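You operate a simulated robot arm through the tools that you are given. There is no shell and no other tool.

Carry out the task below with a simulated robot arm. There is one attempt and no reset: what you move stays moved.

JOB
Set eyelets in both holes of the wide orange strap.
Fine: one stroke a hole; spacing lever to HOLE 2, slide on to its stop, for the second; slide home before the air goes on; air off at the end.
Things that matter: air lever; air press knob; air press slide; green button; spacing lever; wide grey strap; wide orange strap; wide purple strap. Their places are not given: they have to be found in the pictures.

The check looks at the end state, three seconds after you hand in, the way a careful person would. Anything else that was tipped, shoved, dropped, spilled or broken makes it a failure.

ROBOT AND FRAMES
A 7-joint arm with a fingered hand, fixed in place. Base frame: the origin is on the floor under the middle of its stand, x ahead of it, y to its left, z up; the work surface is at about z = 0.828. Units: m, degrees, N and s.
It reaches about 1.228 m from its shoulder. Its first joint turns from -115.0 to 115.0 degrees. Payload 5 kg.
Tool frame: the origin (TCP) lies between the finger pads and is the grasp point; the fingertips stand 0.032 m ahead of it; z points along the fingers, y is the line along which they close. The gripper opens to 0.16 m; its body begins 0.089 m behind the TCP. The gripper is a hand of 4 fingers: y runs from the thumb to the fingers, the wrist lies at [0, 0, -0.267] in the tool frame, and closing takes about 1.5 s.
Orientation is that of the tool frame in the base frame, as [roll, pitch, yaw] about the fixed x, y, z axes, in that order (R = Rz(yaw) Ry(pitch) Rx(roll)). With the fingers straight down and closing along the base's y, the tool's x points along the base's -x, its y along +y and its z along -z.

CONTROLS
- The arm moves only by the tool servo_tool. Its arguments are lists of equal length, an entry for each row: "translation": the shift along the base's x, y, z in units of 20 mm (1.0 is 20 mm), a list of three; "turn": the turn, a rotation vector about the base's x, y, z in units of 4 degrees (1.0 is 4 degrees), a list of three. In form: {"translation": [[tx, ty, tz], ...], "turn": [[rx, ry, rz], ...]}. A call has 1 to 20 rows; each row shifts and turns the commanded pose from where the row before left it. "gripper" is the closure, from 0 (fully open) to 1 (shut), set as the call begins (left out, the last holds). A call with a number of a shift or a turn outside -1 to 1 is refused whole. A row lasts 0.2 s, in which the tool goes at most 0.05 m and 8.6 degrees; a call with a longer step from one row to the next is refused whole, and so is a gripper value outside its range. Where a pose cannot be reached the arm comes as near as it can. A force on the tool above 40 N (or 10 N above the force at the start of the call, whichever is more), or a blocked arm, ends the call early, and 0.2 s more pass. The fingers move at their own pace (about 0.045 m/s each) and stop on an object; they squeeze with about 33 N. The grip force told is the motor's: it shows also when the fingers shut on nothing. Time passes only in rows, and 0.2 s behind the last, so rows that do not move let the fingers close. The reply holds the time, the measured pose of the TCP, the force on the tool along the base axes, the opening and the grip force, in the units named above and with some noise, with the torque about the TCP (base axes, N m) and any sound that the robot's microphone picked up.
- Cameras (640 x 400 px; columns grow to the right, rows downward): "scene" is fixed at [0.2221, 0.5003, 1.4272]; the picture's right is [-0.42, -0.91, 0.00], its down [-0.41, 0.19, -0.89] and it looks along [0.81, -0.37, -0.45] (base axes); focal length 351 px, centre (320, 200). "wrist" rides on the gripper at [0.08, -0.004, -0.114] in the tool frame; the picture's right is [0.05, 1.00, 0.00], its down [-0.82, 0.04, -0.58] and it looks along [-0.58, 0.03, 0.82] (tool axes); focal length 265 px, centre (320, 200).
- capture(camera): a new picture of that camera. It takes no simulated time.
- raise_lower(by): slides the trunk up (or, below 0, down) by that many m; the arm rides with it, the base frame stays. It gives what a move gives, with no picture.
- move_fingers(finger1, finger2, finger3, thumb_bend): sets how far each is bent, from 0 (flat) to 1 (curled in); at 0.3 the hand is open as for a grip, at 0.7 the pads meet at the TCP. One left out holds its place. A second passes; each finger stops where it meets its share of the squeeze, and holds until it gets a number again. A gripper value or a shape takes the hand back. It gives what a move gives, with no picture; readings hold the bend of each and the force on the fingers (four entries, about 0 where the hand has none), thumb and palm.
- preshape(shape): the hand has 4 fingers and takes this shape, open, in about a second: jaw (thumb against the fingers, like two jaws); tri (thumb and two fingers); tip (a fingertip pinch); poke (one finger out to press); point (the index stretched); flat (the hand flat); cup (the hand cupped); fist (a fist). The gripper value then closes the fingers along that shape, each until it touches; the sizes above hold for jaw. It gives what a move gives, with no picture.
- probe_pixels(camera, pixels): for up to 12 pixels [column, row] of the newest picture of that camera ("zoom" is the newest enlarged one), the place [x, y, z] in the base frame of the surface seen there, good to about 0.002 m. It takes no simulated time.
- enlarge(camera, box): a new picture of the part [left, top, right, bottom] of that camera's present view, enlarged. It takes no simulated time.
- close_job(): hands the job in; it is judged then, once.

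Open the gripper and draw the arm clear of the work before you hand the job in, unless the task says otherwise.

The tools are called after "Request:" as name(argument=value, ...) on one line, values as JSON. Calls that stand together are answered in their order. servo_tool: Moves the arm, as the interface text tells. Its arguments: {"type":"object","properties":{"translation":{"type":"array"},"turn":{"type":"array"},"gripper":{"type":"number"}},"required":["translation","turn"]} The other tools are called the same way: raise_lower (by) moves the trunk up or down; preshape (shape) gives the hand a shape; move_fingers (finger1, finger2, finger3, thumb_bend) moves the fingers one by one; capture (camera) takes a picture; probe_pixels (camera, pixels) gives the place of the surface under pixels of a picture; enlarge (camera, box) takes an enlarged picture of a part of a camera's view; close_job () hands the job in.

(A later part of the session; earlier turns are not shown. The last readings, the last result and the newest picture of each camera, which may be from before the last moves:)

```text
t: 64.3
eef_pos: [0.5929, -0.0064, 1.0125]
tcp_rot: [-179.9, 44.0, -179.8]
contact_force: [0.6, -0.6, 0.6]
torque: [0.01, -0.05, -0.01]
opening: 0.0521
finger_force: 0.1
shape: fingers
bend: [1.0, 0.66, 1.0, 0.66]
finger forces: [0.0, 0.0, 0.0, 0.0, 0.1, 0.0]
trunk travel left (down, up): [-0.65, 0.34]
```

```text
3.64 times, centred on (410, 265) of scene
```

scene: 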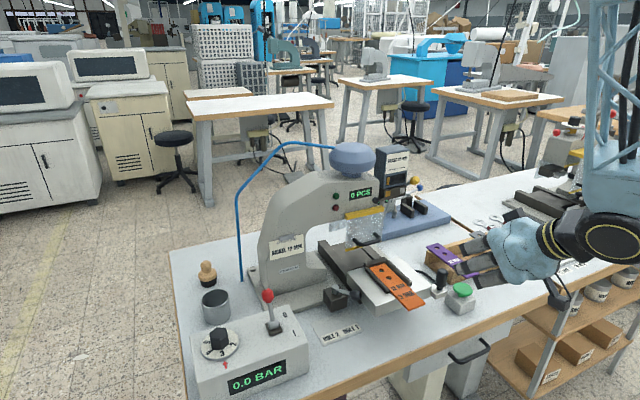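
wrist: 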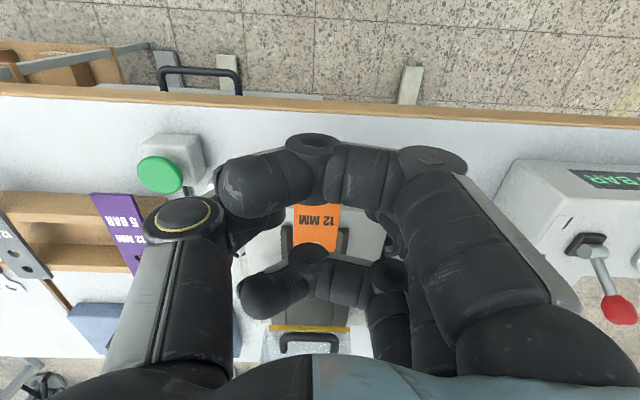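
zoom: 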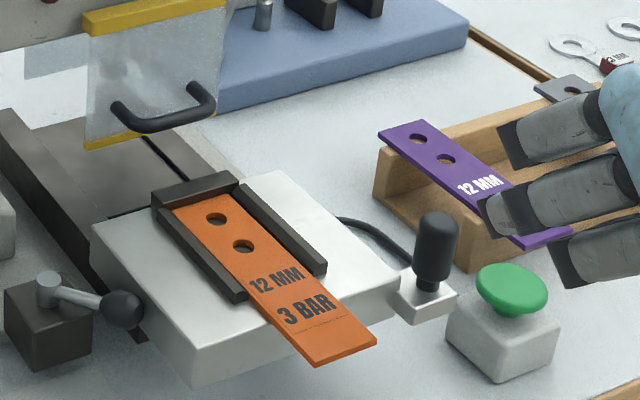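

The strap sits against the stop. I lower the hand to handle height (TCP z ≈ 0.945) in front of the handle.

Request:
servo_tool(translation=[[0, 0, -1], [0, 0, -1], [0, 0, -1], [0, 0, -0.4], [0, 0, 0]], turn=[[0, 0, 0], [0, 0, 0], [0, 0, 0], [0, 0, 0], [0, 0, 0]])

Request:
enlarge(camera="scene", box=[380, 240, 480, 320])

Request:
capture(camera="wrist")

```text
t: 65.5
eef_pos: [0.5933, -0.0049, 0.9447]
tcp_rot: [-179.9, 43.9, -180.0]
contact_force: [-0.1, 0.6, -0.2]
torque: [-0.02, 0.02, 0.03]
opening: 0.0525
finger_force: 0.0
shape: fingers
bend: [1.0, 0.66, 1.0, 0.66]
finger forces: [0.0, 0.0, 0.1, 0.0, 0.0, 0.1]
trunk travel left (down, up): [-0.65, 0.34]
```

```text
5.00 times, centred on (430, 280) of scene
```

zoom: 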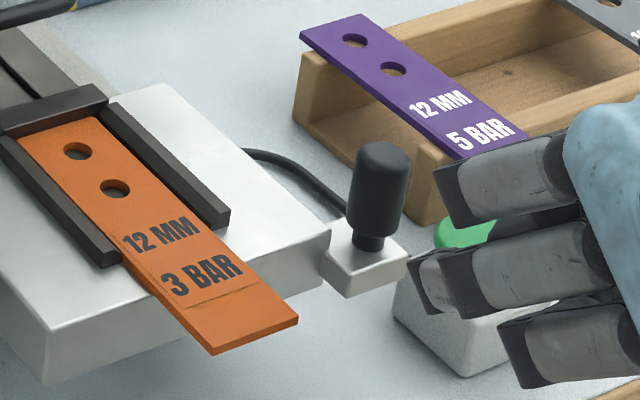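

```text
taken
```

wrist: 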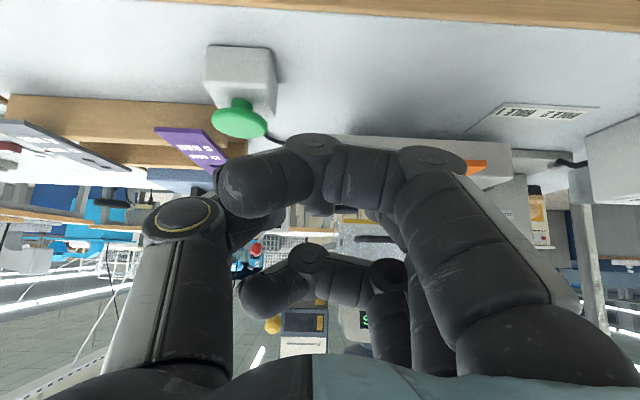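

Request:
probe_pixels(camera="zoom", pixels=[[420, 285], [430, 300], [445, 290], [415, 270], [440, 265], [470, 280], [375, 200], [360, 240], [370, 260], [445, 230], [510, 340], [370, 160]])

```text
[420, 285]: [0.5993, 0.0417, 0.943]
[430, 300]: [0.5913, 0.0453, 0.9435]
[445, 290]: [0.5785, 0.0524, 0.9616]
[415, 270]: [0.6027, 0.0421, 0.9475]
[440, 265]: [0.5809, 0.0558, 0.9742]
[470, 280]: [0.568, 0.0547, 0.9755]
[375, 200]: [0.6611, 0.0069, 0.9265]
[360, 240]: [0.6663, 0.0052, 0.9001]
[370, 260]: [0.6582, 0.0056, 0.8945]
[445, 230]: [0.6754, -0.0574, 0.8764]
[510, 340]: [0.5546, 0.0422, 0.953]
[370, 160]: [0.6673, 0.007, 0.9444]
```

The finger and thumb tips are still ~20 mm apart; I close them together so they push the handle as one.

Request:
move_fingers(finger2=0.72, thumb_bend=0.72)

Request:
enlarge(camera="scene", box=[380, 240, 480, 320])

Request:
enlarge(camera="wrist", box=[200, 120, 440, 270])

```text
t: 66.5
eef_pos: [0.5928, -0.0057, 0.9454]
tcp_rot: [-179.9, 44.0, -179.8]
contact_force: [-0.2, 0.4, 0.1]
torque: [0.0, 0.0, 0.02]
opening: 0.05
finger_force: 0.1
shape: fingers
bend: [1.0, 0.71, 1.0, 0.71]
finger forces: [0.0, 0.0, 0.0, 0.0, 0.0, 0.0]
trunk travel left (down, up): [-0.65, 0.34]
```

```text
5.00 times, centred on (430, 280) of scene
```

zoom: 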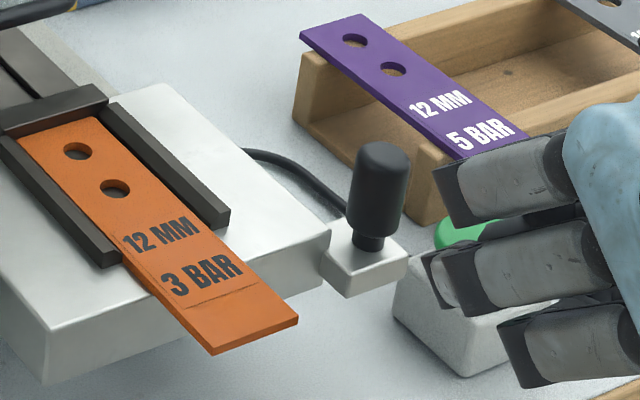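

```text
2.67 times, centred on (320, 195) of wrist
```

zoom: 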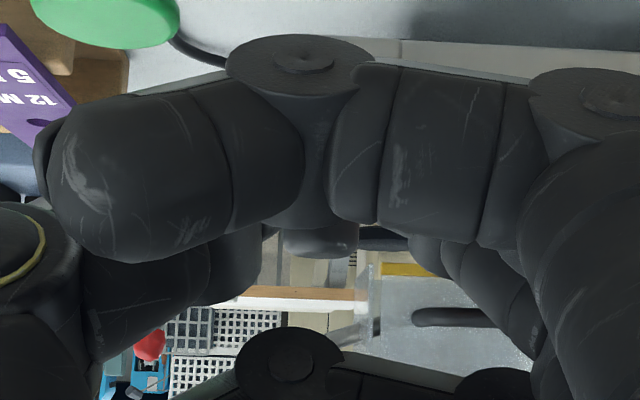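

Request:
probe_pixels(camera="zoom", pixels=[[255, 245], [240, 260], [200, 270], [415, 255], [430, 260], [450, 255], [320, 240], [340, 245], [480, 280], [150, 290]])

```text
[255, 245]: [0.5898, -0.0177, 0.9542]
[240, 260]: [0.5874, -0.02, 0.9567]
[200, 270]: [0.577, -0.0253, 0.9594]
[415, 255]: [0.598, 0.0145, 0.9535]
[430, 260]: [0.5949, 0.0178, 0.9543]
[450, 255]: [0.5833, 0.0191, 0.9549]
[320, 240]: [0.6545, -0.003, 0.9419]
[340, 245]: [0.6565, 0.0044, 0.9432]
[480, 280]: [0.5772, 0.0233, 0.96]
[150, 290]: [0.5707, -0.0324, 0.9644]
```

The finger and thumb still have a gap near the TCP. I close them further until they meet.

Request:
move_fingers(finger2=0.85, thumb_bend=0.85)

Request:
enlarge(camera="scene", box=[380, 240, 480, 320])

Request:
enlarge(camera="wrist", box=[200, 120, 440, 270])

```text
t: 67.5
eef_pos: [0.5926, -0.0052, 0.9438]
tcp_rot: [180.0, 44.0, -179.7]
contact_force: [0.1, 0.5, -0.1]
torque: [-0.02, 0.01, 0.02]
opening: 0.0471
finger_force: 0.0
shape: fingers
bend: [1.0, 0.83, 1.0, 0.79]
finger forces: [0.1, 0.0, 0.0, 0.0, 0.1, 0.0]
trunk travel left (down, up): [-0.65, 0.34]
```

```text
5.00 times, centred on (430, 280) of scene
```

zoom: 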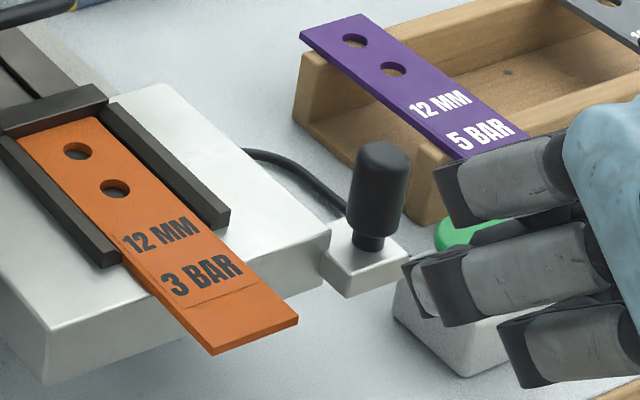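

```text
2.67 times, centred on (320, 195) of wrist
```

zoom: 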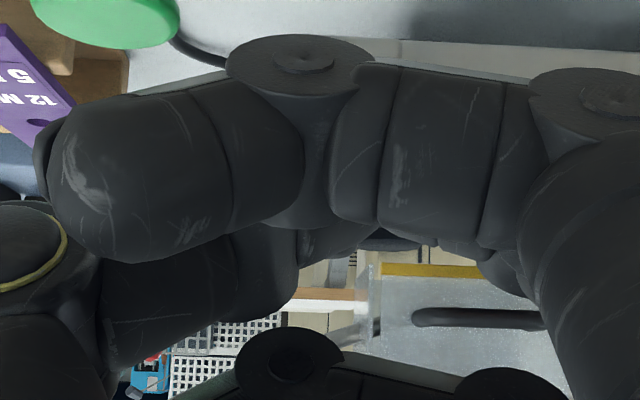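

Finger 2 and thumb now form a compact pusher around z ≈ 0.935. I advance toward the handle in small steps watching the force.

Request:
servo_tool(translation=[[0.5, 0, 0], [0.5, 0, 0], [0.4, 0, 0], [0.2, 0, 0], [0.2, 0, 0], [0.2, 0, 0], [0, 0, 0]], turn=[[0, 0, 0], [0, 0, 0], [0, 0, 0], [0, 0, 0], [0, 0, 0], [0, 0, 0], [0, 0, 0]])

Request:
enlarge(camera="scene", box=[360, 230, 470, 315])

```text
t: 69.1
eef_pos: [0.6309, -0.0051, 0.9454]
tcp_rot: [-179.9, 43.9, -179.9]
contact_force: [-0.4, 0.9, -0.1]
torque: [-0.01, 0.02, 0.0]
opening: 0.0471
finger_force: 0.2
shape: fingers
bend: [1.0, 0.83, 1.0, 0.79]
finger forces: [0.0, 0.1, 0.1, 0.1, 0.1, 0.1]
trunk travel left (down, up): [-0.65, 0.34]
```

```text
4.71 times, centred on (415, 272) of scene
```

zoom: 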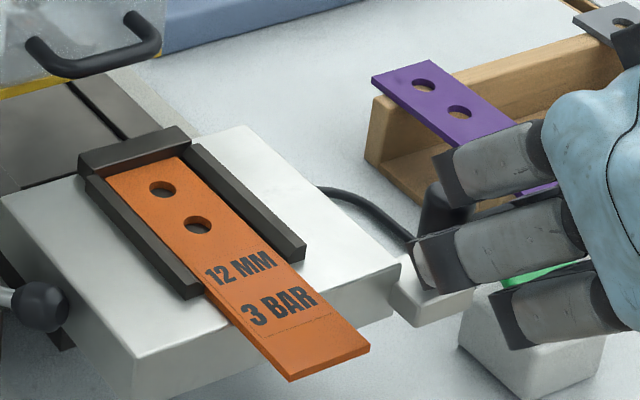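

Near the handle now; I continue with 4 mm steps and watch the slide respond.

Request:
servo_tool(translation=[[0.2, 0, 0], [0.2, 0, 0], [0.2, 0, 0], [0.2, 0, 0], [0.2, 0, 0], [0, 0, 0]], turn=[[0, 0, 0], [0, 0, 0], [0, 0, 0], [0, 0, 0], [0, 0, 0], [0, 0, 0]])

Request:
enlarge(camera="scene", box=[360, 230, 470, 315])

```text
t: 70.5
eef_pos: [0.6505, -0.006, 0.9467]
tcp_rot: [-179.9, 44.0, -179.8]
contact_force: [-0.1, 0.1, -0.7]
torque: [0.05, -0.01, 0.02]
opening: 0.0469
finger_force: 0.1
shape: fingers
bend: [1.0, 0.83, 1.0, 0.8]
finger forces: [0.0, 0.0, 0.0, 0.0, 0.1, 0.0]
trunk travel left (down, up): [-0.65, 0.34]
```

```text
4.71 times, centred on (415, 272) of scene
```

zoom: 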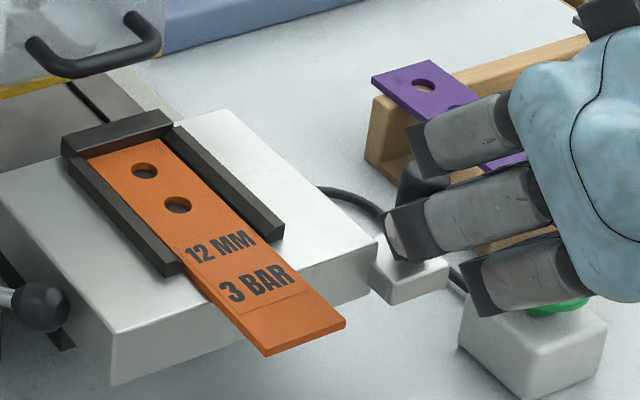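

The slide moves easily with the handle. I keep pushing, 5–6 mm per row, and check.

Request:
servo_tool(translation=[[0.25, 0, 0], [0.25, 0, 0], [0.25, 0, 0], [0.25, 0, 0], [0.25, 0, 0], [0.25, 0, 0], [0.25, 0, 0], [0.25, 0, 0], [0.25, 0, 0], [0.25, 0, 0], [0, 0, 0]], turn=[[0, 0, 0], [0, 0, 0], [0, 0, 0], [0, 0, 0], [0, 0, 0], [0, 0, 0], [0, 0, 0], [0, 0, 0], [0, 0, 0], [0, 0, 0], [0, 0, 0]])

Request:
enlarge(camera="scene", box=[320, 190, 480, 315])

```text
t: 72.9
eef_pos: [0.7018, -0.0055, 0.9445]
tcp_rot: [-179.9, 44.0, -179.9]
contact_force: [-1.0, 0.4, 1.0]
torque: [-0.02, -0.01, 0.0]
opening: 0.0471
finger_force: 0.0
shape: fingers
bend: [1.0, 0.83, 1.0, 0.8]
finger forces: [0.0, 0.0, 0.0, 0.0, 0.0, 0.0]
trunk travel left (down, up): [-0.65, 0.34]
```

```text
3.20 times, centred on (400, 252) of scene
```

zoom: 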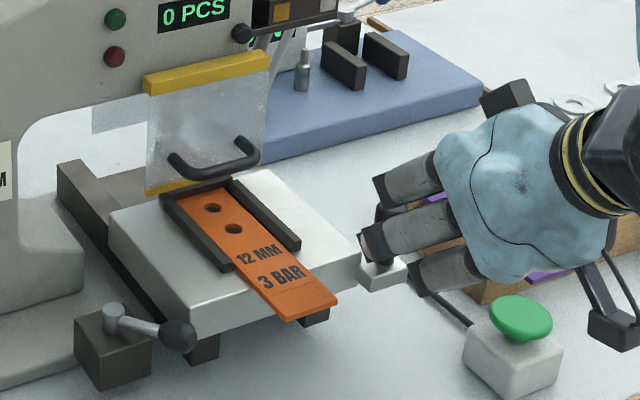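

The slide is gliding in cleanly under the guard. I push another 40 mm.

Request:
servo_tool(translation=[[0.25, 0, 0], [0.25, 0, 0], [0.25, 0, 0], [0.25, 0, 0], [0.25, 0, 0], [0.25, 0, 0], [0.25, 0, 0], [0.25, 0, 0], [0, 0, 0]], turn=[[0, 0, 0], [0, 0, 0], [0, 0, 0], [0, 0, 0], [0, 0, 0], [0, 0, 0], [0, 0, 0], [0, 0, 0], [0, 0, 0]])

Request:
enlarge(camera="scene", box=[320, 190, 480, 315])

```text
t: 74.9
eef_pos: [0.7409, -0.0035, 0.9455]
tcp_rot: [-179.8, 44.0, -179.9]
contact_force: [-2.0, 1.0, -0.5]
torque: [0.01, 0.05, 0.0]
opening: 0.0469
finger_force: 0.0
shape: fingers
bend: [1.0, 0.83, 1.0, 0.8]
finger forces: [0.0, 0.0, 0.1, 0.0, 0.1, 0.0]
trunk travel left (down, up): [-0.65, 0.34]
```

```text
3.20 times, centred on (400, 252) of scene
```

zoom: 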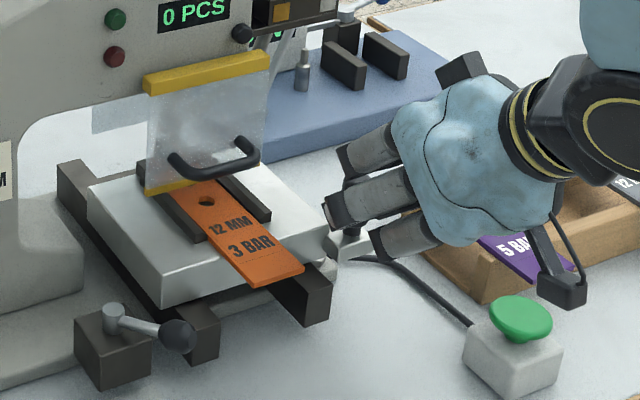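

Request:
probe_pixels(camera="zoom", pixels=[[250, 155], [240, 140], [180, 165], [210, 172], [340, 155], [330, 195], [350, 150], [375, 235], [385, 150], [340, 215], [262, 90], [240, 35]])

Request:
enlarge(camera="scene", box=[360, 140, 440, 220])

Request:
probe_pixels(camera="zoom", pixels=[[150, 180], [230, 250], [210, 300], [280, 370], [180, 330], [250, 330], [130, 350], [170, 370], [60, 300], [320, 150], [200, 260], [150, 300]])

```text
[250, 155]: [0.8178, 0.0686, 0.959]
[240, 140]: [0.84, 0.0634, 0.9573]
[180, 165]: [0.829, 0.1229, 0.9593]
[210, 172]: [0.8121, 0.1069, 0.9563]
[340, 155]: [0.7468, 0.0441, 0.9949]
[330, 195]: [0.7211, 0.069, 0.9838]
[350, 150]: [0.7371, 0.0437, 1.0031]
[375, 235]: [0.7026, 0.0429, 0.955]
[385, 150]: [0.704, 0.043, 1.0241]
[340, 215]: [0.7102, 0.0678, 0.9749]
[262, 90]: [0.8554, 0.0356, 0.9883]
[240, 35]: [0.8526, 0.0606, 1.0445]
```

```text
5.00 times, centred on (400, 180) of scene
```

zoom: 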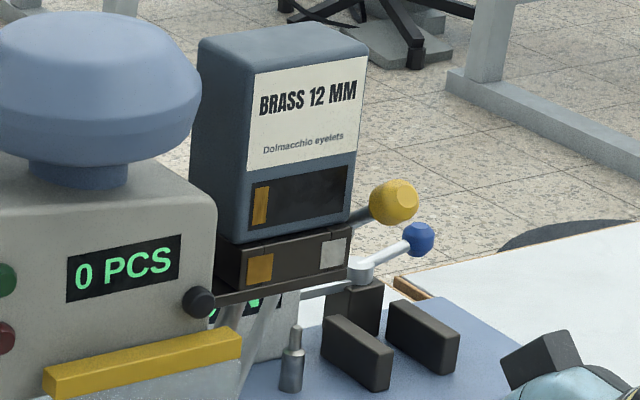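

```text
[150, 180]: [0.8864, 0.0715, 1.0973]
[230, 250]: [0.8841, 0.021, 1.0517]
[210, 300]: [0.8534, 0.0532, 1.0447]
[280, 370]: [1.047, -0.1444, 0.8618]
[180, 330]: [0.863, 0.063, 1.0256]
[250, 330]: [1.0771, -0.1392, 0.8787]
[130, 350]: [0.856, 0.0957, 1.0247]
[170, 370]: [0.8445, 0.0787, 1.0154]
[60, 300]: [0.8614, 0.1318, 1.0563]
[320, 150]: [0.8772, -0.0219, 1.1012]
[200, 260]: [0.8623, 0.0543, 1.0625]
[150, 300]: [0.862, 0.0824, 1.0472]
```

Guard handle spans x 0.812–0.846 at y ≥ 0.063, z ≈ 0.957; my finger 2 is still ~80 mm behind it. I push on 24 mm, then check.

Request:
servo_tool(translation=[[0.2, -0.05, 0], [0.2, -0.05, 0], [0.2, -0.05, 0], [0.2, -0.05, 0], [0.2, 0, 0], [0.2, 0, 0], [0, 0, 0]], turn=[[0, 0, 0], [0, 0, 0], [0, 0, 0], [0, 0, 0], [0, 0, 0], [0, 0, 0], [0, 0, 0]])

Request:
enlarge(camera="scene", box=[320, 190, 480, 315])

```text
t: 76.5
eef_pos: [0.765, -0.009, 0.9449]
tcp_rot: [-179.9, 44.1, -179.9]
contact_force: [-0.9, -0.3, -0.1]
torque: [-0.01, 0.02, -0.02]
opening: 0.0468
finger_force: 0.0
shape: fingers
bend: [1.0, 0.83, 1.0, 0.8]
finger forces: [0.0, 0.0, 0.0, 0.1, 0.1, 0.0]
trunk travel left (down, up): [-0.65, 0.34]
```

```text
3.20 times, centred on (400, 252) of scene
```

zoom: 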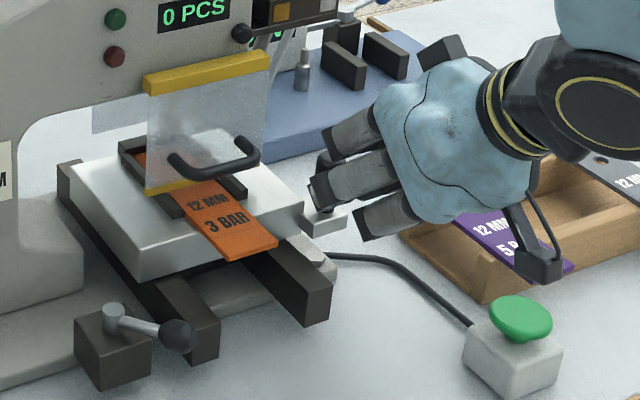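

Request:
probe_pixels(camera="zoom", pixels=[[140, 275], [145, 260], [300, 215], [235, 258], [275, 245], [330, 225], [70, 185], [130, 150], [335, 185], [325, 215]])

Request:
servo_tool(translation=[[0.15, 0, 0], [0.15, 0, 0], [0.15, 0, 0], [0, 0, 0]], turn=[[0, 0, 0], [0, 0, 0], [0, 0, 0], [0, 0, 0]])

Request:
enlarge(camera="scene", box=[320, 190, 480, 315])

```text
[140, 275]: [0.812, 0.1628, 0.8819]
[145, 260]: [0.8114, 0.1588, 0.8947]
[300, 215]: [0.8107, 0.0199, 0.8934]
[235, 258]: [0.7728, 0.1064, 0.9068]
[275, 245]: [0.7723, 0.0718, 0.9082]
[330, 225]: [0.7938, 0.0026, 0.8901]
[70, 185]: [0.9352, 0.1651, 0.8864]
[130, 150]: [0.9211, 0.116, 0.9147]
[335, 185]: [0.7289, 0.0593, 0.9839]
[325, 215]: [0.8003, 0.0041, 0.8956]
```

```text
t: 77.5
eef_pos: [0.7736, -0.0095, 0.9454]
tcp_rot: [-179.9, 44.0, -179.9]
contact_force: [-1.2, 0.3, 1.5]
torque: [0.05, -0.01, -0.02]
opening: 0.0468
finger_force: 0.1
shape: fingers
bend: [1.0, 0.83, 1.0, 0.8]
finger forces: [0.0, 0.0, 0.0, 0.0, 0.1, 0.0]
trunk travel left (down, up): [-0.65, 0.34]
```

```text
3.20 times, centred on (400, 252) of scene
```

zoom: 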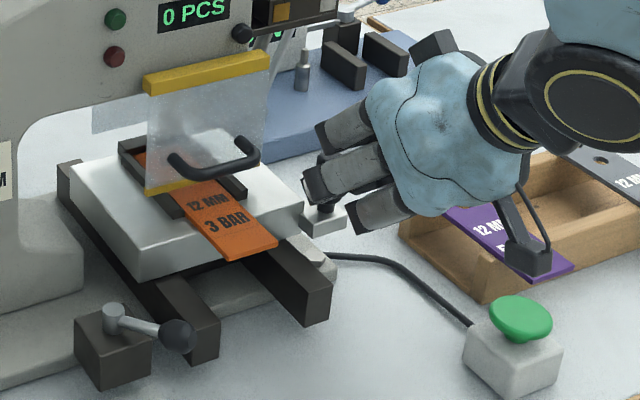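

The bed front is at x ≈ 0.8115 and did not move in the last 9 mm — it had glided ahead, perhaps to its stop. I push gently on until I feel a firm stop.

Request:
servo_tool(translation=[[0.1, 0, 0], [0.1, 0, 0], [0.1, 0, 0], [0, 0, 0]], turn=[[0, 0, 0], [0, 0, 0], [0, 0, 0], [0, 0, 0]])

Request:
enlarge(camera="scene", box=[320, 190, 480, 315])

Request:
probe_pixels(camera="zoom", pixels=[[140, 275], [145, 260], [235, 258], [275, 245]])

```text
t: 78.5
eef_pos: [0.7757, -0.0108, 0.9443]
tcp_rot: [-179.8, 43.8, -179.9]
contact_force: [-34.6, -3.0, -6.7]
torque: [-0.09, 0.43, 0.26]
opening: 0.0463
finger_force: 23.0
shape: fingers
bend: [1.0, 0.84, 1.0, 0.82]
finger forces: [0.0, 0.0, 0.1, 0.1, 46.3, 0.0]
trunk travel left (down, up): [-0.65, 0.34]
```

```text
3.20 times, centred on (400, 252) of scene
```

zoom: 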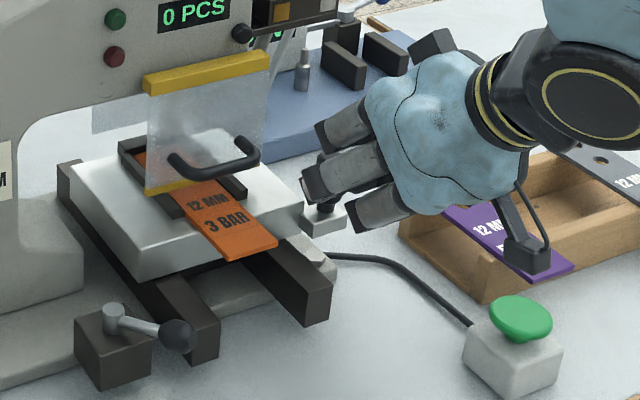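

```text
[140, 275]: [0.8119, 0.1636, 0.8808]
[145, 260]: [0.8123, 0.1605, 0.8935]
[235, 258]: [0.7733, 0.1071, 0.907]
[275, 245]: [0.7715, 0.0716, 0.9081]
```

Firm stop at ~35 N: the slide is home at HOLE 1 (bed moved 0.140 m). I back off, rise and bring the hand upright.

Request:
servo_tool(translation=[[-0.3, 0, 0], [-0.7, 0, 0], [-1, 0, 0], [-1, 0, 0.5], [0, 0, 1], [0, 0, 1], [0, 0, 1], [0, 0, 1], [0, 0, 1], [0, 0, 1], [0, 0, 1], [0, 0, 1], [0, 0, 0], [0, 0, 0], [0, 0, 0]], turn=[[0, 0, 0], [0, 0, 0], [0, 0, 0], [0, 1, 0], [0, 1, 0], [0, 1, 0], [0, 1, 0], [0, 1, 0], [0, 1, 0], [0, 1, 0], [0, 1, 0], [0, 1, 0], [0, 1, 0], [0, 1, 0], [0, 0, 0]])

Request:
enlarge(camera="scene", box=[310, 180, 480, 320])

```text
t: 81.7
eef_pos: [0.7193, -0.0093, 1.1151]
tcp_rot: [-180.0, -0.2, -179.9]
contact_force: [0.4, 0.7, 0.6]
torque: [0.0, 0.0, 0.0]
opening: 0.0468
finger_force: 0.0
shape: fingers
bend: [1.0, 0.84, 1.0, 0.81]
finger forces: [0.0, 0.1, 0.0, 0.1, 0.1, 0.0]
trunk travel left (down, up): [-0.65, 0.34]
```

```text
2.86 times, centred on (395, 250) of scene
```

zoom: 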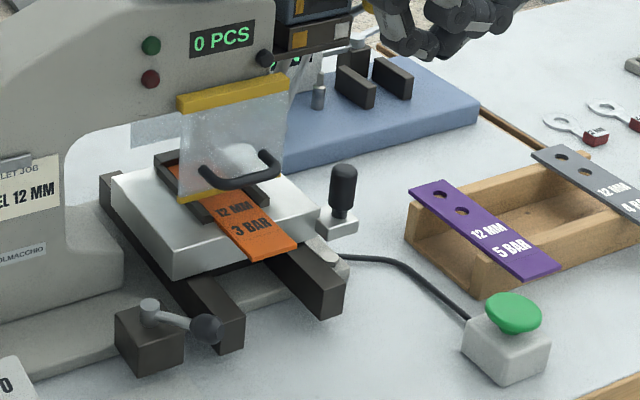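

The slide stays home with the strap in place. I set the finger/thumb tips ~20 mm apart as a cradle and travel at height to the air lever side.

Request:
move_fingers(finger2=0.65, thumb_bend=0.65)

Request:
servo_tool(translation=[[0, 0.96, 0], [0, 0.96, 0], [0, 0.96, 0], [0, 0.96, 0], [0, 0.96, 0], [0, 0.96, 0], [0, 0.96, 0], [0, 0.96, 0], [0, 0.96, 0], [0, 0.96, 0], [0, 0.96, 0], [0, 0.96, 0], [0, 0.96, 0], [0, 0.96, 0], [0, 0.96, 0], [0, 0.96, 0], [0.7, 0.96, 0], [0.9, 0.96, 0], [0.9, 0.96, 0], [0.7, 0.96, 0]], turn=[[0, 0, 0], [0, 0, 0], [0, 0, 0], [0, 0, 0], [0, 0, 0], [0, 0, 0], [0, 0, 0], [0, 0, 0], [0, 0, 0], [0, 0, 0], [0, 0, 0], [0, 0, 0], [0, 0, 0], [0, 0, 0], [0, 0, 0], [0, 0, 0], [0, 0, 0], [0, 0, 0], [0, 0, 0], [0, 0, 0]])

Request:
capture(camera="scene")

Request:
capture(camera="wrist")

```text
t: 82.7
eef_pos: [0.719, -0.0085, 1.1153]
tcp_rot: [179.9, 0.0, -179.9]
contact_force: [0.3, 0.1, 0.7]
torque: [0.01, 0.0, 0.03]
opening: 0.0528
finger_force: 0.2
shape: fingers
bend: [1.0, 0.65, 1.0, 0.65]
finger forces: [0.0, 0.1, 0.1, 0.0, 0.1, 0.0]
trunk travel left (down, up): [-0.65, 0.34]
```

```text
t: 86.9
eef_pos: [0.7834, 0.3772, 1.1144]
tcp_rot: [-180.0, 0.0, -180.0]
contact_force: [0.8, 0.2, 0.3]
torque: [-0.03, 0.0, -0.01]
opening: 0.0526
finger_force: 0.1
shape: fingers
bend: [1.0, 0.65, 1.0, 0.65]
finger forces: [0.0, 0.0, 0.0, 0.0, 0.0, 0.1]
trunk travel left (down, up): [-0.65, 0.34]
```

```text
taken
```

scene: 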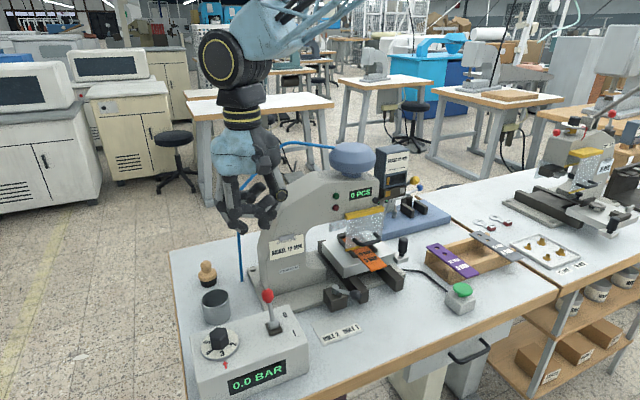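

```text
taken
```

wrist: 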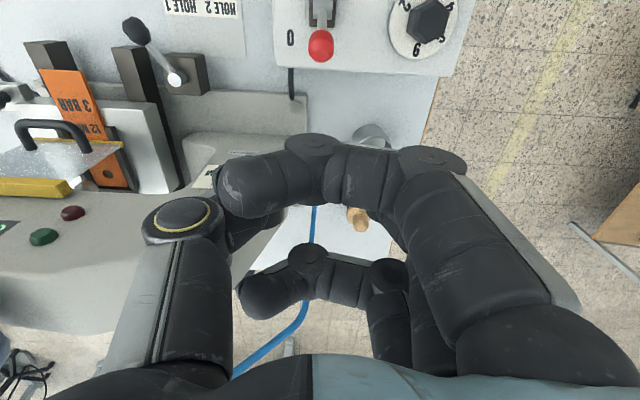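

The red ball is at (320,45) in the wrist view. I probe it and its surroundings to line up the pull.

Request:
enlarge(camera="wrist", box=[260, 0, 480, 130])

Request:
probe_pixels(camera="zoom", pixels=[[175, 135], [150, 135], [205, 135], [175, 110], [175, 165], [185, 40], [160, 10], [340, 200], [70, 190], [85, 115], [490, 60], [300, 360]])

```text
2.91 times, centred on (370, 65) of wrist
```

zoom: 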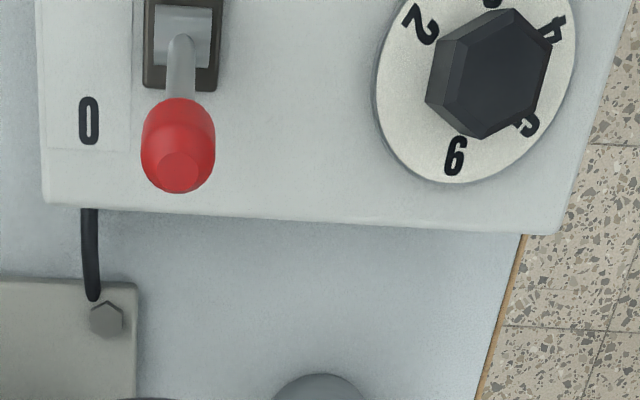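

```text
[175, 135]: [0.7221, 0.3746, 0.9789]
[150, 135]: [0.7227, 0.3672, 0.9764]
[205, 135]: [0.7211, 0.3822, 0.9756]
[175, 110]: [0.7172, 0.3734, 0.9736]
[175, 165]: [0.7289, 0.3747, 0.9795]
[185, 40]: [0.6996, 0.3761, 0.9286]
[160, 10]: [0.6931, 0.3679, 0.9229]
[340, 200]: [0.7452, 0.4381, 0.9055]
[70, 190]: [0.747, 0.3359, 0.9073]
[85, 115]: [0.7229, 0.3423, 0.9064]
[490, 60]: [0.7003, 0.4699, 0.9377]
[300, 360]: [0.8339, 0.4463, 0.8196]
```

The ball centre is ≈ (0.722, 0.375, 0.968). I narrow the tips, shift −5 mm in y, and lower behind the ball to TCP z ≈ 0.985.

Request:
move_fingers(finger2=0.7, thumb_bend=0.7)

Request:
servo_tool(translation=[[0, -0.25, -0.5], [0, 0, -1], [0, 0, -1], [0, 0, -1], [0, 0, -1], [0, 0, -1], [0, 0, -1], [0, 0, 0]], turn=[[0, 0, 0], [0, 0, 0], [0, 0, 0], [0, 0, 0], [0, 0, 0], [0, 0, 0], [0, 0, 0], [0, 0, 0]])

Request:
enlarge(camera="scene", box=[180, 190, 340, 320])

Request:
capture(camera="wrist")

```text
t: 87.9
eef_pos: [0.7826, 0.376, 1.1153]
tcp_rot: [-180.0, 0.0, -179.9]
contact_force: [-0.3, 0.5, 0.3]
torque: [-0.01, 0.04, -0.03]
opening: 0.0506
finger_force: 0.1
shape: fingers
bend: [1.0, 0.7, 1.0, 0.7]
finger forces: [0.1, 0.0, 0.0, 0.1, 0.0, 0.0]
trunk travel left (down, up): [-0.65, 0.34]
```

```text
t: 89.7
eef_pos: [0.7844, 0.37, 0.9831]
tcp_rot: [180.0, 0.1, -179.9]
contact_force: [0.4, -0.7, -0.1]
torque: [0.02, 0.0, 0.01]
opening: 0.0505
finger_force: 0.2
shape: fingers
bend: [1.0, 0.7, 1.0, 0.7]
finger forces: [0.0, 0.0, 0.0, 0.0, 0.1, 0.0]
trunk travel left (down, up): [-0.65, 0.34]
```

```text
3.08 times, centred on (260, 255) of scene
```

zoom: 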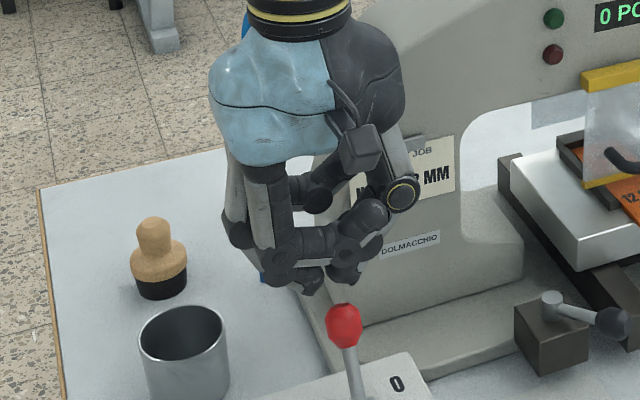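

```text
taken
```

wrist: 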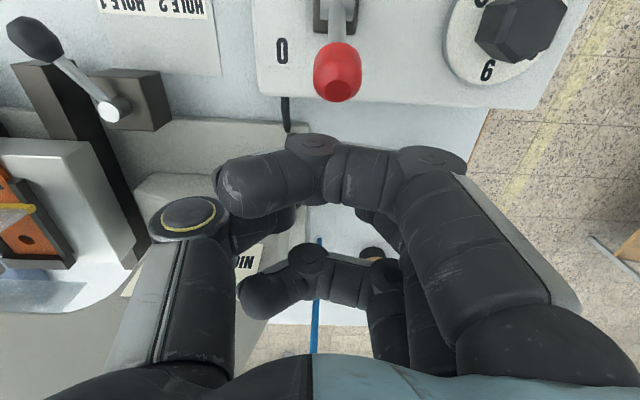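

The tips are behind the ball, aligned in y within ~2 mm. I move −x toward it and pull in small steps.

Request:
servo_tool(translation=[[-0.6, 0.08, 0], [-0.6, 0, 0], [-0.4, 0, 0], [-0.25, 0, 0], [-0.25, 0, 0], [-0.25, 0, 0], [0, 0, 0]], turn=[[0, 0, 0], [0, 0, 0], [0, 0, 0], [0, 0, 0], [0, 0, 0], [0, 0, 0], [0, 0, 0]])

Request:
enlarge(camera="scene", box=[180, 260, 340, 390])

Request:
capture(camera="wrist")

```text
t: 91.3
eef_pos: [0.7359, 0.3729, 0.9869]
tcp_rot: [-180.0, 0.0, -180.0]
contact_force: [3.7, 1.2, 1.2]
torque: [0.05, -0.05, -0.04]
opening: 0.0507
finger_force: 0.6
shape: fingers
bend: [1.0, 0.7, 1.0, 0.7]
finger forces: [0.0, 3.0, 0.1, 0.0, 0.0, 0.0]
trunk travel left (down, up): [-0.65, 0.34]
```

```text
3.08 times, centred on (260, 325) of scene
```

zoom: 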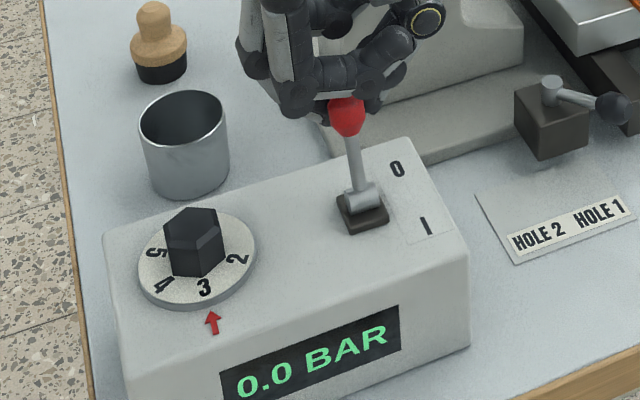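

```text
taken
```

wrist: 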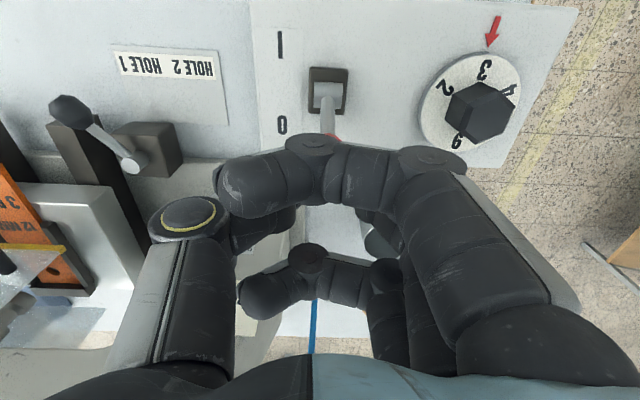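

Contact with the ball (3.7 N). I keep pulling −x another 28 mm and look at the lever and display.

Request:
servo_tool(translation=[[-0.2, 0, 0], [-0.2, 0, 0], [-0.2, 0, 0], [-0.2, 0, 0], [-0.2, 0, 0], [-0.2, 0, 0], [-0.2, 0, 0], [0, 0, 0]], turn=[[0, 0, 0], [0, 0, 0], [0, 0, 0], [0, 0, 0], [0, 0, 0], [0, 0, 0], [0, 0, 0], [0, 0, 0]])

Request:
enlarge(camera="scene", box=[180, 260, 340, 390])

```text
t: 93.1
eef_pos: [0.7097, 0.371, 0.9846]
tcp_rot: [180.0, -0.1, -179.9]
contact_force: [-0.5, -0.4, 0.3]
torque: [0.02, 0.01, -0.05]
opening: 0.0506
finger_force: 0.0
shape: fingers
bend: [1.0, 0.7, 1.0, 0.7]
finger forces: [0.0, 0.2, 0.0, 0.0, 0.0, 0.0]
trunk travel left (down, up): [-0.65, 0.34]
```

```text
3.08 times, centred on (260, 325) of scene
```

zoom: 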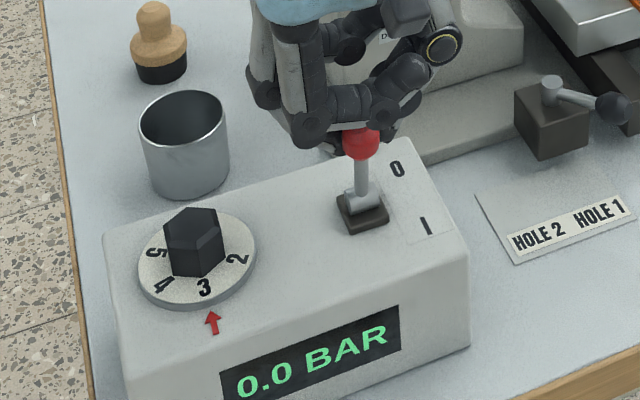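

The lever is at about its middle; still 0.0 BAR. I pull further.

Request:
servo_tool(translation=[[-0.2, 0, 0], [-0.2, 0, 0], [-0.2, 0, 0], [-0.2, 0, 0], [-0.2, 0, 0], [-0.2, 0, 0], [0, 0, 0]], turn=[[0, 0, 0], [0, 0, 0], [0, 0, 0], [0, 0, 0], [0, 0, 0], [0, 0, 0], [0, 0, 0]])

Request:
enlarge(camera="scene", box=[180, 260, 340, 390])

```text
t: 94.7
eef_pos: [0.6892, 0.3718, 0.9854]
tcp_rot: [179.9, 0.1, 180.0]
contact_force: [26.3, 1.6, 5.4]
torque: [0.02, -0.51, -0.17]
opening: 0.0504
finger_force: 12.0
shape: fingers
bend: [1.0, 0.7, 1.0, 0.7]
finger forces: [0.0, 20.7, 0.1, 0.1, 3.3, 0.1]
trunk travel left (down, up): [-0.65, 0.34]
```

```text
3.08 times, centred on (260, 325) of scene
```

zoom: 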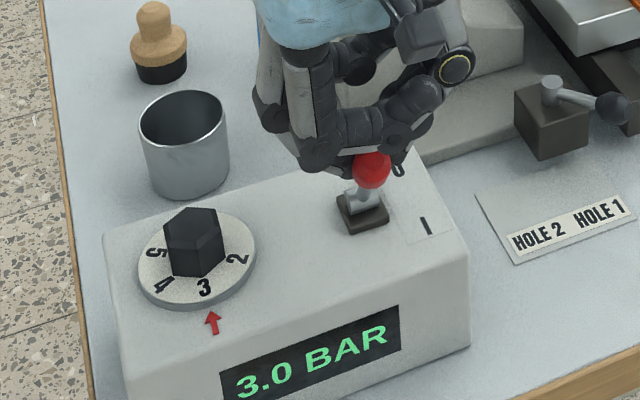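

3.0 BAR — matches the strap's label. I release the lever by moving +x, rise, and travel to the green button.

Request:
servo_tool(translation=[[0.5, 0, 0], [1, 0, 0], [0.5, 0, 0.3], [0, 0, 1], [0, 0, 1], [0, 0, 1], [0, 0, 1], [0, 0, 1], [0, 0, 1], [0, 0, 0]], turn=[[0, 0, 0], [0, 0, 0], [0, 0, 0], [0, 0, 0], [0, 0, 0], [0, 0, 0], [0, 0, 0], [0, 0, 0], [0, 0, 0], [0, 0, 0]])

Request:
capture(camera="scene")

Request:
enlarge(camera="scene", box=[430, 270, 490, 320])

Request:
probe_pixels(camera="zoom", pixels=[[330, 160], [280, 140], [380, 180], [300, 120], [370, 120], [250, 150], [420, 160], [340, 110], [330, 200], [300, 250], [400, 240], [350, 300]])

```text
t: 96.9
eef_pos: [0.7285, 0.3702, 1.1116]
tcp_rot: [179.9, 0.0, -180.0]
contact_force: [-0.3, 0.3, 0.7]
torque: [-0.02, -0.01, 0.02]
opening: 0.0507
finger_force: 0.1
shape: fingers
bend: [1.0, 0.7, 1.0, 0.7]
finger forces: [0.0, 0.1, 0.1, 0.0, 0.0, 0.1]
trunk travel left (down, up): [-0.65, 0.34]
```

```text
taken
```

scene: 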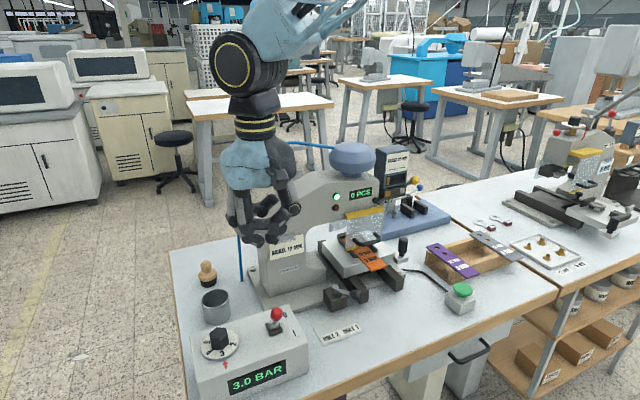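

```text
8.00 times, centred on (460, 295) of scene
```

zoom: 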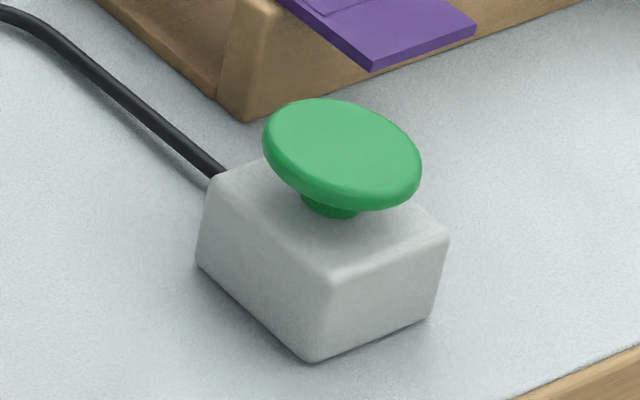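

```text
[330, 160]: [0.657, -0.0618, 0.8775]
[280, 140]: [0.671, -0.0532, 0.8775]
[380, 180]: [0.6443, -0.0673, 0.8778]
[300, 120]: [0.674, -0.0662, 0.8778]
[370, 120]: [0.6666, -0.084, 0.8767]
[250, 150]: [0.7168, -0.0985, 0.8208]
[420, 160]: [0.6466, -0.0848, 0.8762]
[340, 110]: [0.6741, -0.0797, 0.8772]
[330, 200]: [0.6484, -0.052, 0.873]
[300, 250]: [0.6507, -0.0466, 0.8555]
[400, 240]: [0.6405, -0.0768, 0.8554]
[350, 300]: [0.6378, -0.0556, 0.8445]
```

The display shows 3.0 BAR and the slide is home. The button cap centre is ≈ (0.660, −0.0695), top z 0.8775. I travel there at height.

Request:
servo_tool(translation=[[-0.171, -0.963, 0], [-0.171, -0.963, 0], [-0.171, -0.963, 0], [-0.171, -0.963, 0], [-0.171, -0.963, 0], [-0.171, -0.963, 0], [-0.171, -0.963, 0], [-0.171, -0.963, 0], [-0.171, -0.963, 0], [-0.171, -0.963, 0], [-0.171, -0.963, 0], [-0.171, -0.963, 0], [-0.171, -0.963, 0], [-0.171, -0.963, 0], [-0.171, -0.963, 0], [-0.171, -0.963, 0], [-0.171, -0.963, 0], [-0.171, -0.963, 0], [-0.171, -0.963, 0], [-0.171, -0.963, 0]], turn=[[0, 0, 0], [0, 0, 0], [0, 0, 0], [0, 0, 0], [0, 0, 0], [0, 0, 0], [0, 0, 0], [0, 0, 0], [0, 0, 0], [0, 0, 0], [0, 0, 0], [0, 0, 0], [0, 0, 0], [0, 0, 0], [0, 0, 0], [0, 0, 0], [0, 0, 0], [0, 0, 0], [0, 0, 0], [0, 0, 0]])

Request:
servo_tool(translation=[[0, -0.963, 0], [0, -0.963, -0.5], [0, -0.963, -1], [0, 0, -1], [0, 0, -1], [0, 0, -1], [0, 0, -1], [0, 0, -1], [0, 0, 0]], turn=[[0, 0, 0], [0, 0, 0], [0, 0, 0], [0, 0, 0], [0, 0, 0], [0, 0, 0], [0, 0, 0], [0, 0, 0], [0, 0, 0]])

Request:
enlarge(camera="scene", box=[400, 210, 520, 310])

Request:
capture(camera="wrist")

```text
t: 101.1
eef_pos: [0.659, -0.0136, 1.1092]
tcp_rot: [-179.9, -0.1, -180.0]
contact_force: [0.6, 0.0, 0.4]
torque: [-0.02, -0.03, 0.02]
opening: 0.0504
finger_force: 0.1
shape: fingers
bend: [1.0, 0.7, 1.0, 0.7]
finger forces: [0.1, 0.0, 0.0, 0.0, 0.0, 0.0]
trunk travel left (down, up): [-0.65, 0.34]
```

```text
t: 103.1
eef_pos: [0.6572, -0.071, 0.9809]
tcp_rot: [180.0, 0.0, -179.9]
contact_force: [0.3, 0.0, 1.0]
torque: [0.03, -0.01, -0.01]
opening: 0.0501
finger_force: 0.1
shape: fingers
bend: [1.0, 0.7, 1.0, 0.7]
finger forces: [0.0, 0.0, 0.0, 0.1, 0.1, 0.1]
trunk travel left (down, up): [-0.65, 0.34]
```

```text
4.00 times, centred on (460, 260) of scene
```

zoom: 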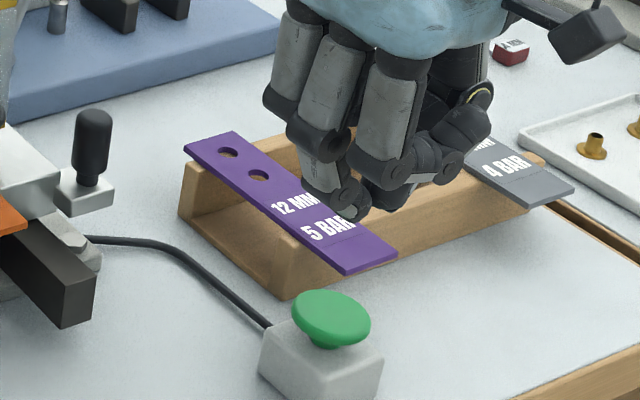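

```text
taken
```

wrist: 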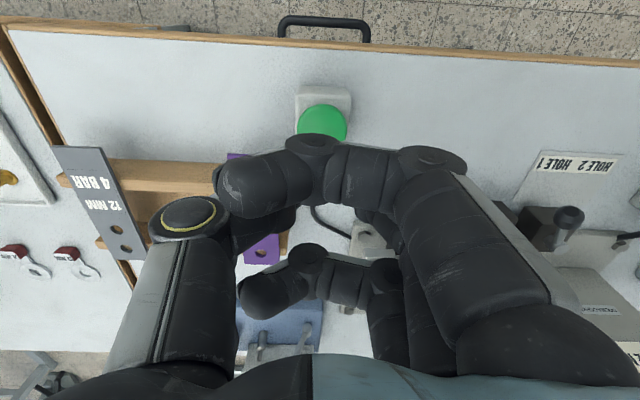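

Well aligned over the button. I lower to just above the cap.

Request:
servo_tool(translation=[[0.05, 0, -1], [0, 0, -1], [0, 0, -0.8], [0, 0, 0]], turn=[[0, 0, 0], [0, 0, 0], [0, 0, 0], [0, 0, 0]])

Request:
enlarge(camera="scene", box=[420, 240, 500, 310])

Request:
probe_pixels(camera="zoom", pixels=[[300, 250], [290, 270], [310, 285], [330, 280], [360, 260], [380, 250], [340, 300], [300, 300]])

```text
t: 104.1
eef_pos: [0.6577, -0.0738, 0.9282]
tcp_rot: [-179.9, 0.0, -179.9]
contact_force: [0.4, -0.3, -1.0]
torque: [-0.03, -0.01, -0.03]
opening: 0.0505
finger_force: 0.0
shape: fingers
bend: [1.0, 0.7, 1.0, 0.7]
finger forces: [0.0, 0.0, 0.1, 0.1, 0.0, 0.1]
trunk travel left (down, up): [-0.65, 0.34]
```

```text
5.71 times, centred on (460, 275) of scene
```

zoom: 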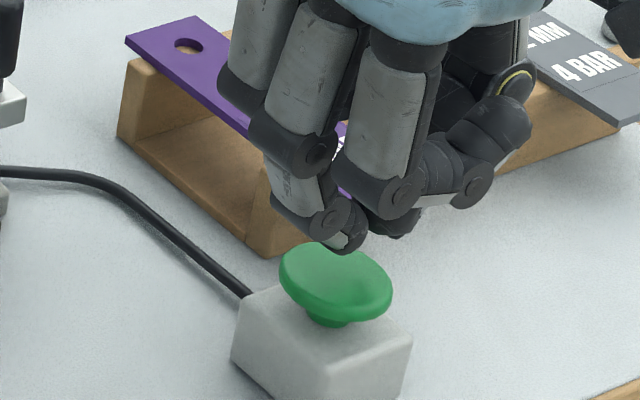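

```text
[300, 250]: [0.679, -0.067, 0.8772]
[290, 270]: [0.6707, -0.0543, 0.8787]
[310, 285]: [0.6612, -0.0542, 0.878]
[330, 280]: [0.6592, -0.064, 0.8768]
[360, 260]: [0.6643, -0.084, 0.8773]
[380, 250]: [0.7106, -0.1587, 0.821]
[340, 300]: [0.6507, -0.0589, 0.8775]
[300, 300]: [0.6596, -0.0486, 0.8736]
```

Tips are ~15 mm above the cap. I step down 2–4 mm at a time until it clicks.

Request:
servo_tool(translation=[[0, 0, -0.2], [0, 0, -0.2], [0, 0, -0.2], [0, 0, 0]], turn=[[0, 0, 0], [0, 0, 0], [0, 0, 0], [0, 0, 0]])

```text
t: 105.1
eef_pos: [0.6597, -0.0731, 0.914]
tcp_rot: [179.9, 0.0, -179.9]
contact_force: [0.2, -0.7, 0.6]
torque: [-0.02, -0.01, -0.01]
opening: 0.0505
finger_force: 0.0
shape: fingers
bend: [1.0, 0.7, 1.0, 0.7]
finger forces: [0.1, 0.0, 0.1, 0.0, 0.1, 0.0]
trunk travel left (down, up): [-0.65, 0.34]
```

No contact yet at TCP z 0.914; I continue down in 2 mm steps.

Request:
servo_tool(translation=[[0, 0, -0.1], [0, 0, -0.1], [0, 0, 0]], turn=[[0, 0, 0], [0, 0, 0], [0, 0, 0]])

Request:
enlarge(camera="scene", box=[420, 240, 500, 310])

```text
t: 105.9
eef_pos: [0.6598, -0.0726, 0.9103]
tcp_rot: [180.0, -0.1, -179.9]
contact_force: [-0.6, 0.0, -0.1]
torque: [-0.03, -0.01, -0.03]
opening: 0.0505
finger_force: 0.1
shape: fingers
bend: [1.0, 0.7, 1.0, 0.7]
finger forces: [0.1, 0.0, 0.0, 0.1, 0.5, 0.0]
trunk travel left (down, up): [-0.65, 0.34]
```

```text
5.71 times, centred on (460, 275) of scene
```

zoom: 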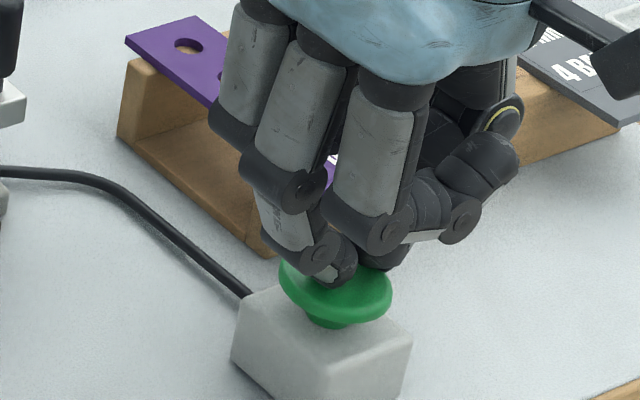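

The thumb begins to touch the cap (0.5 N). I press 4 mm further and read the result.

Request:
servo_tool(translation=[[0, 0, -0.1], [0, 0, -0.1], [0, 0, 0]], turn=[[0, 0, 0], [0, 0, 0], [0, 0, 0]])

Request:
enlarge(camera="scene", box=[320, 170, 480, 310])

```text
t: 106.7
eef_pos: [0.6589, -0.0733, 0.905]
tcp_rot: [-179.9, 0.0, -179.9]
contact_force: [-0.3, -0.8, 2.2]
torque: [-0.05, 0.04, 0.0]
opening: 0.0503
finger_force: 1.0
shape: fingers
bend: [1.0, 0.7, 1.0, 0.7]
finger forces: [0.0, 0.0, 0.0, 0.0, 2.2, 0.0]
trunk travel left (down, up): [-0.65, 0.34]
```

```text
2.86 times, centred on (400, 240) of scene
```

zoom: 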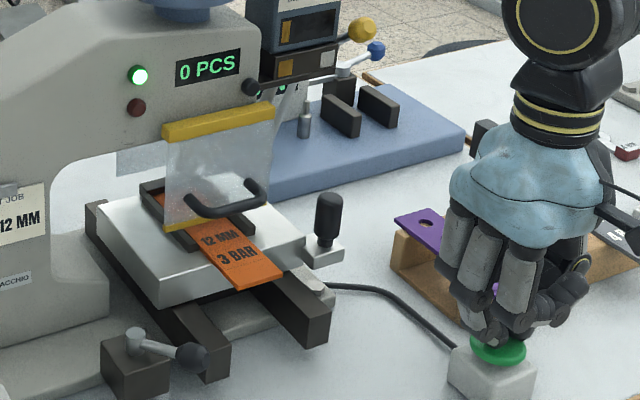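

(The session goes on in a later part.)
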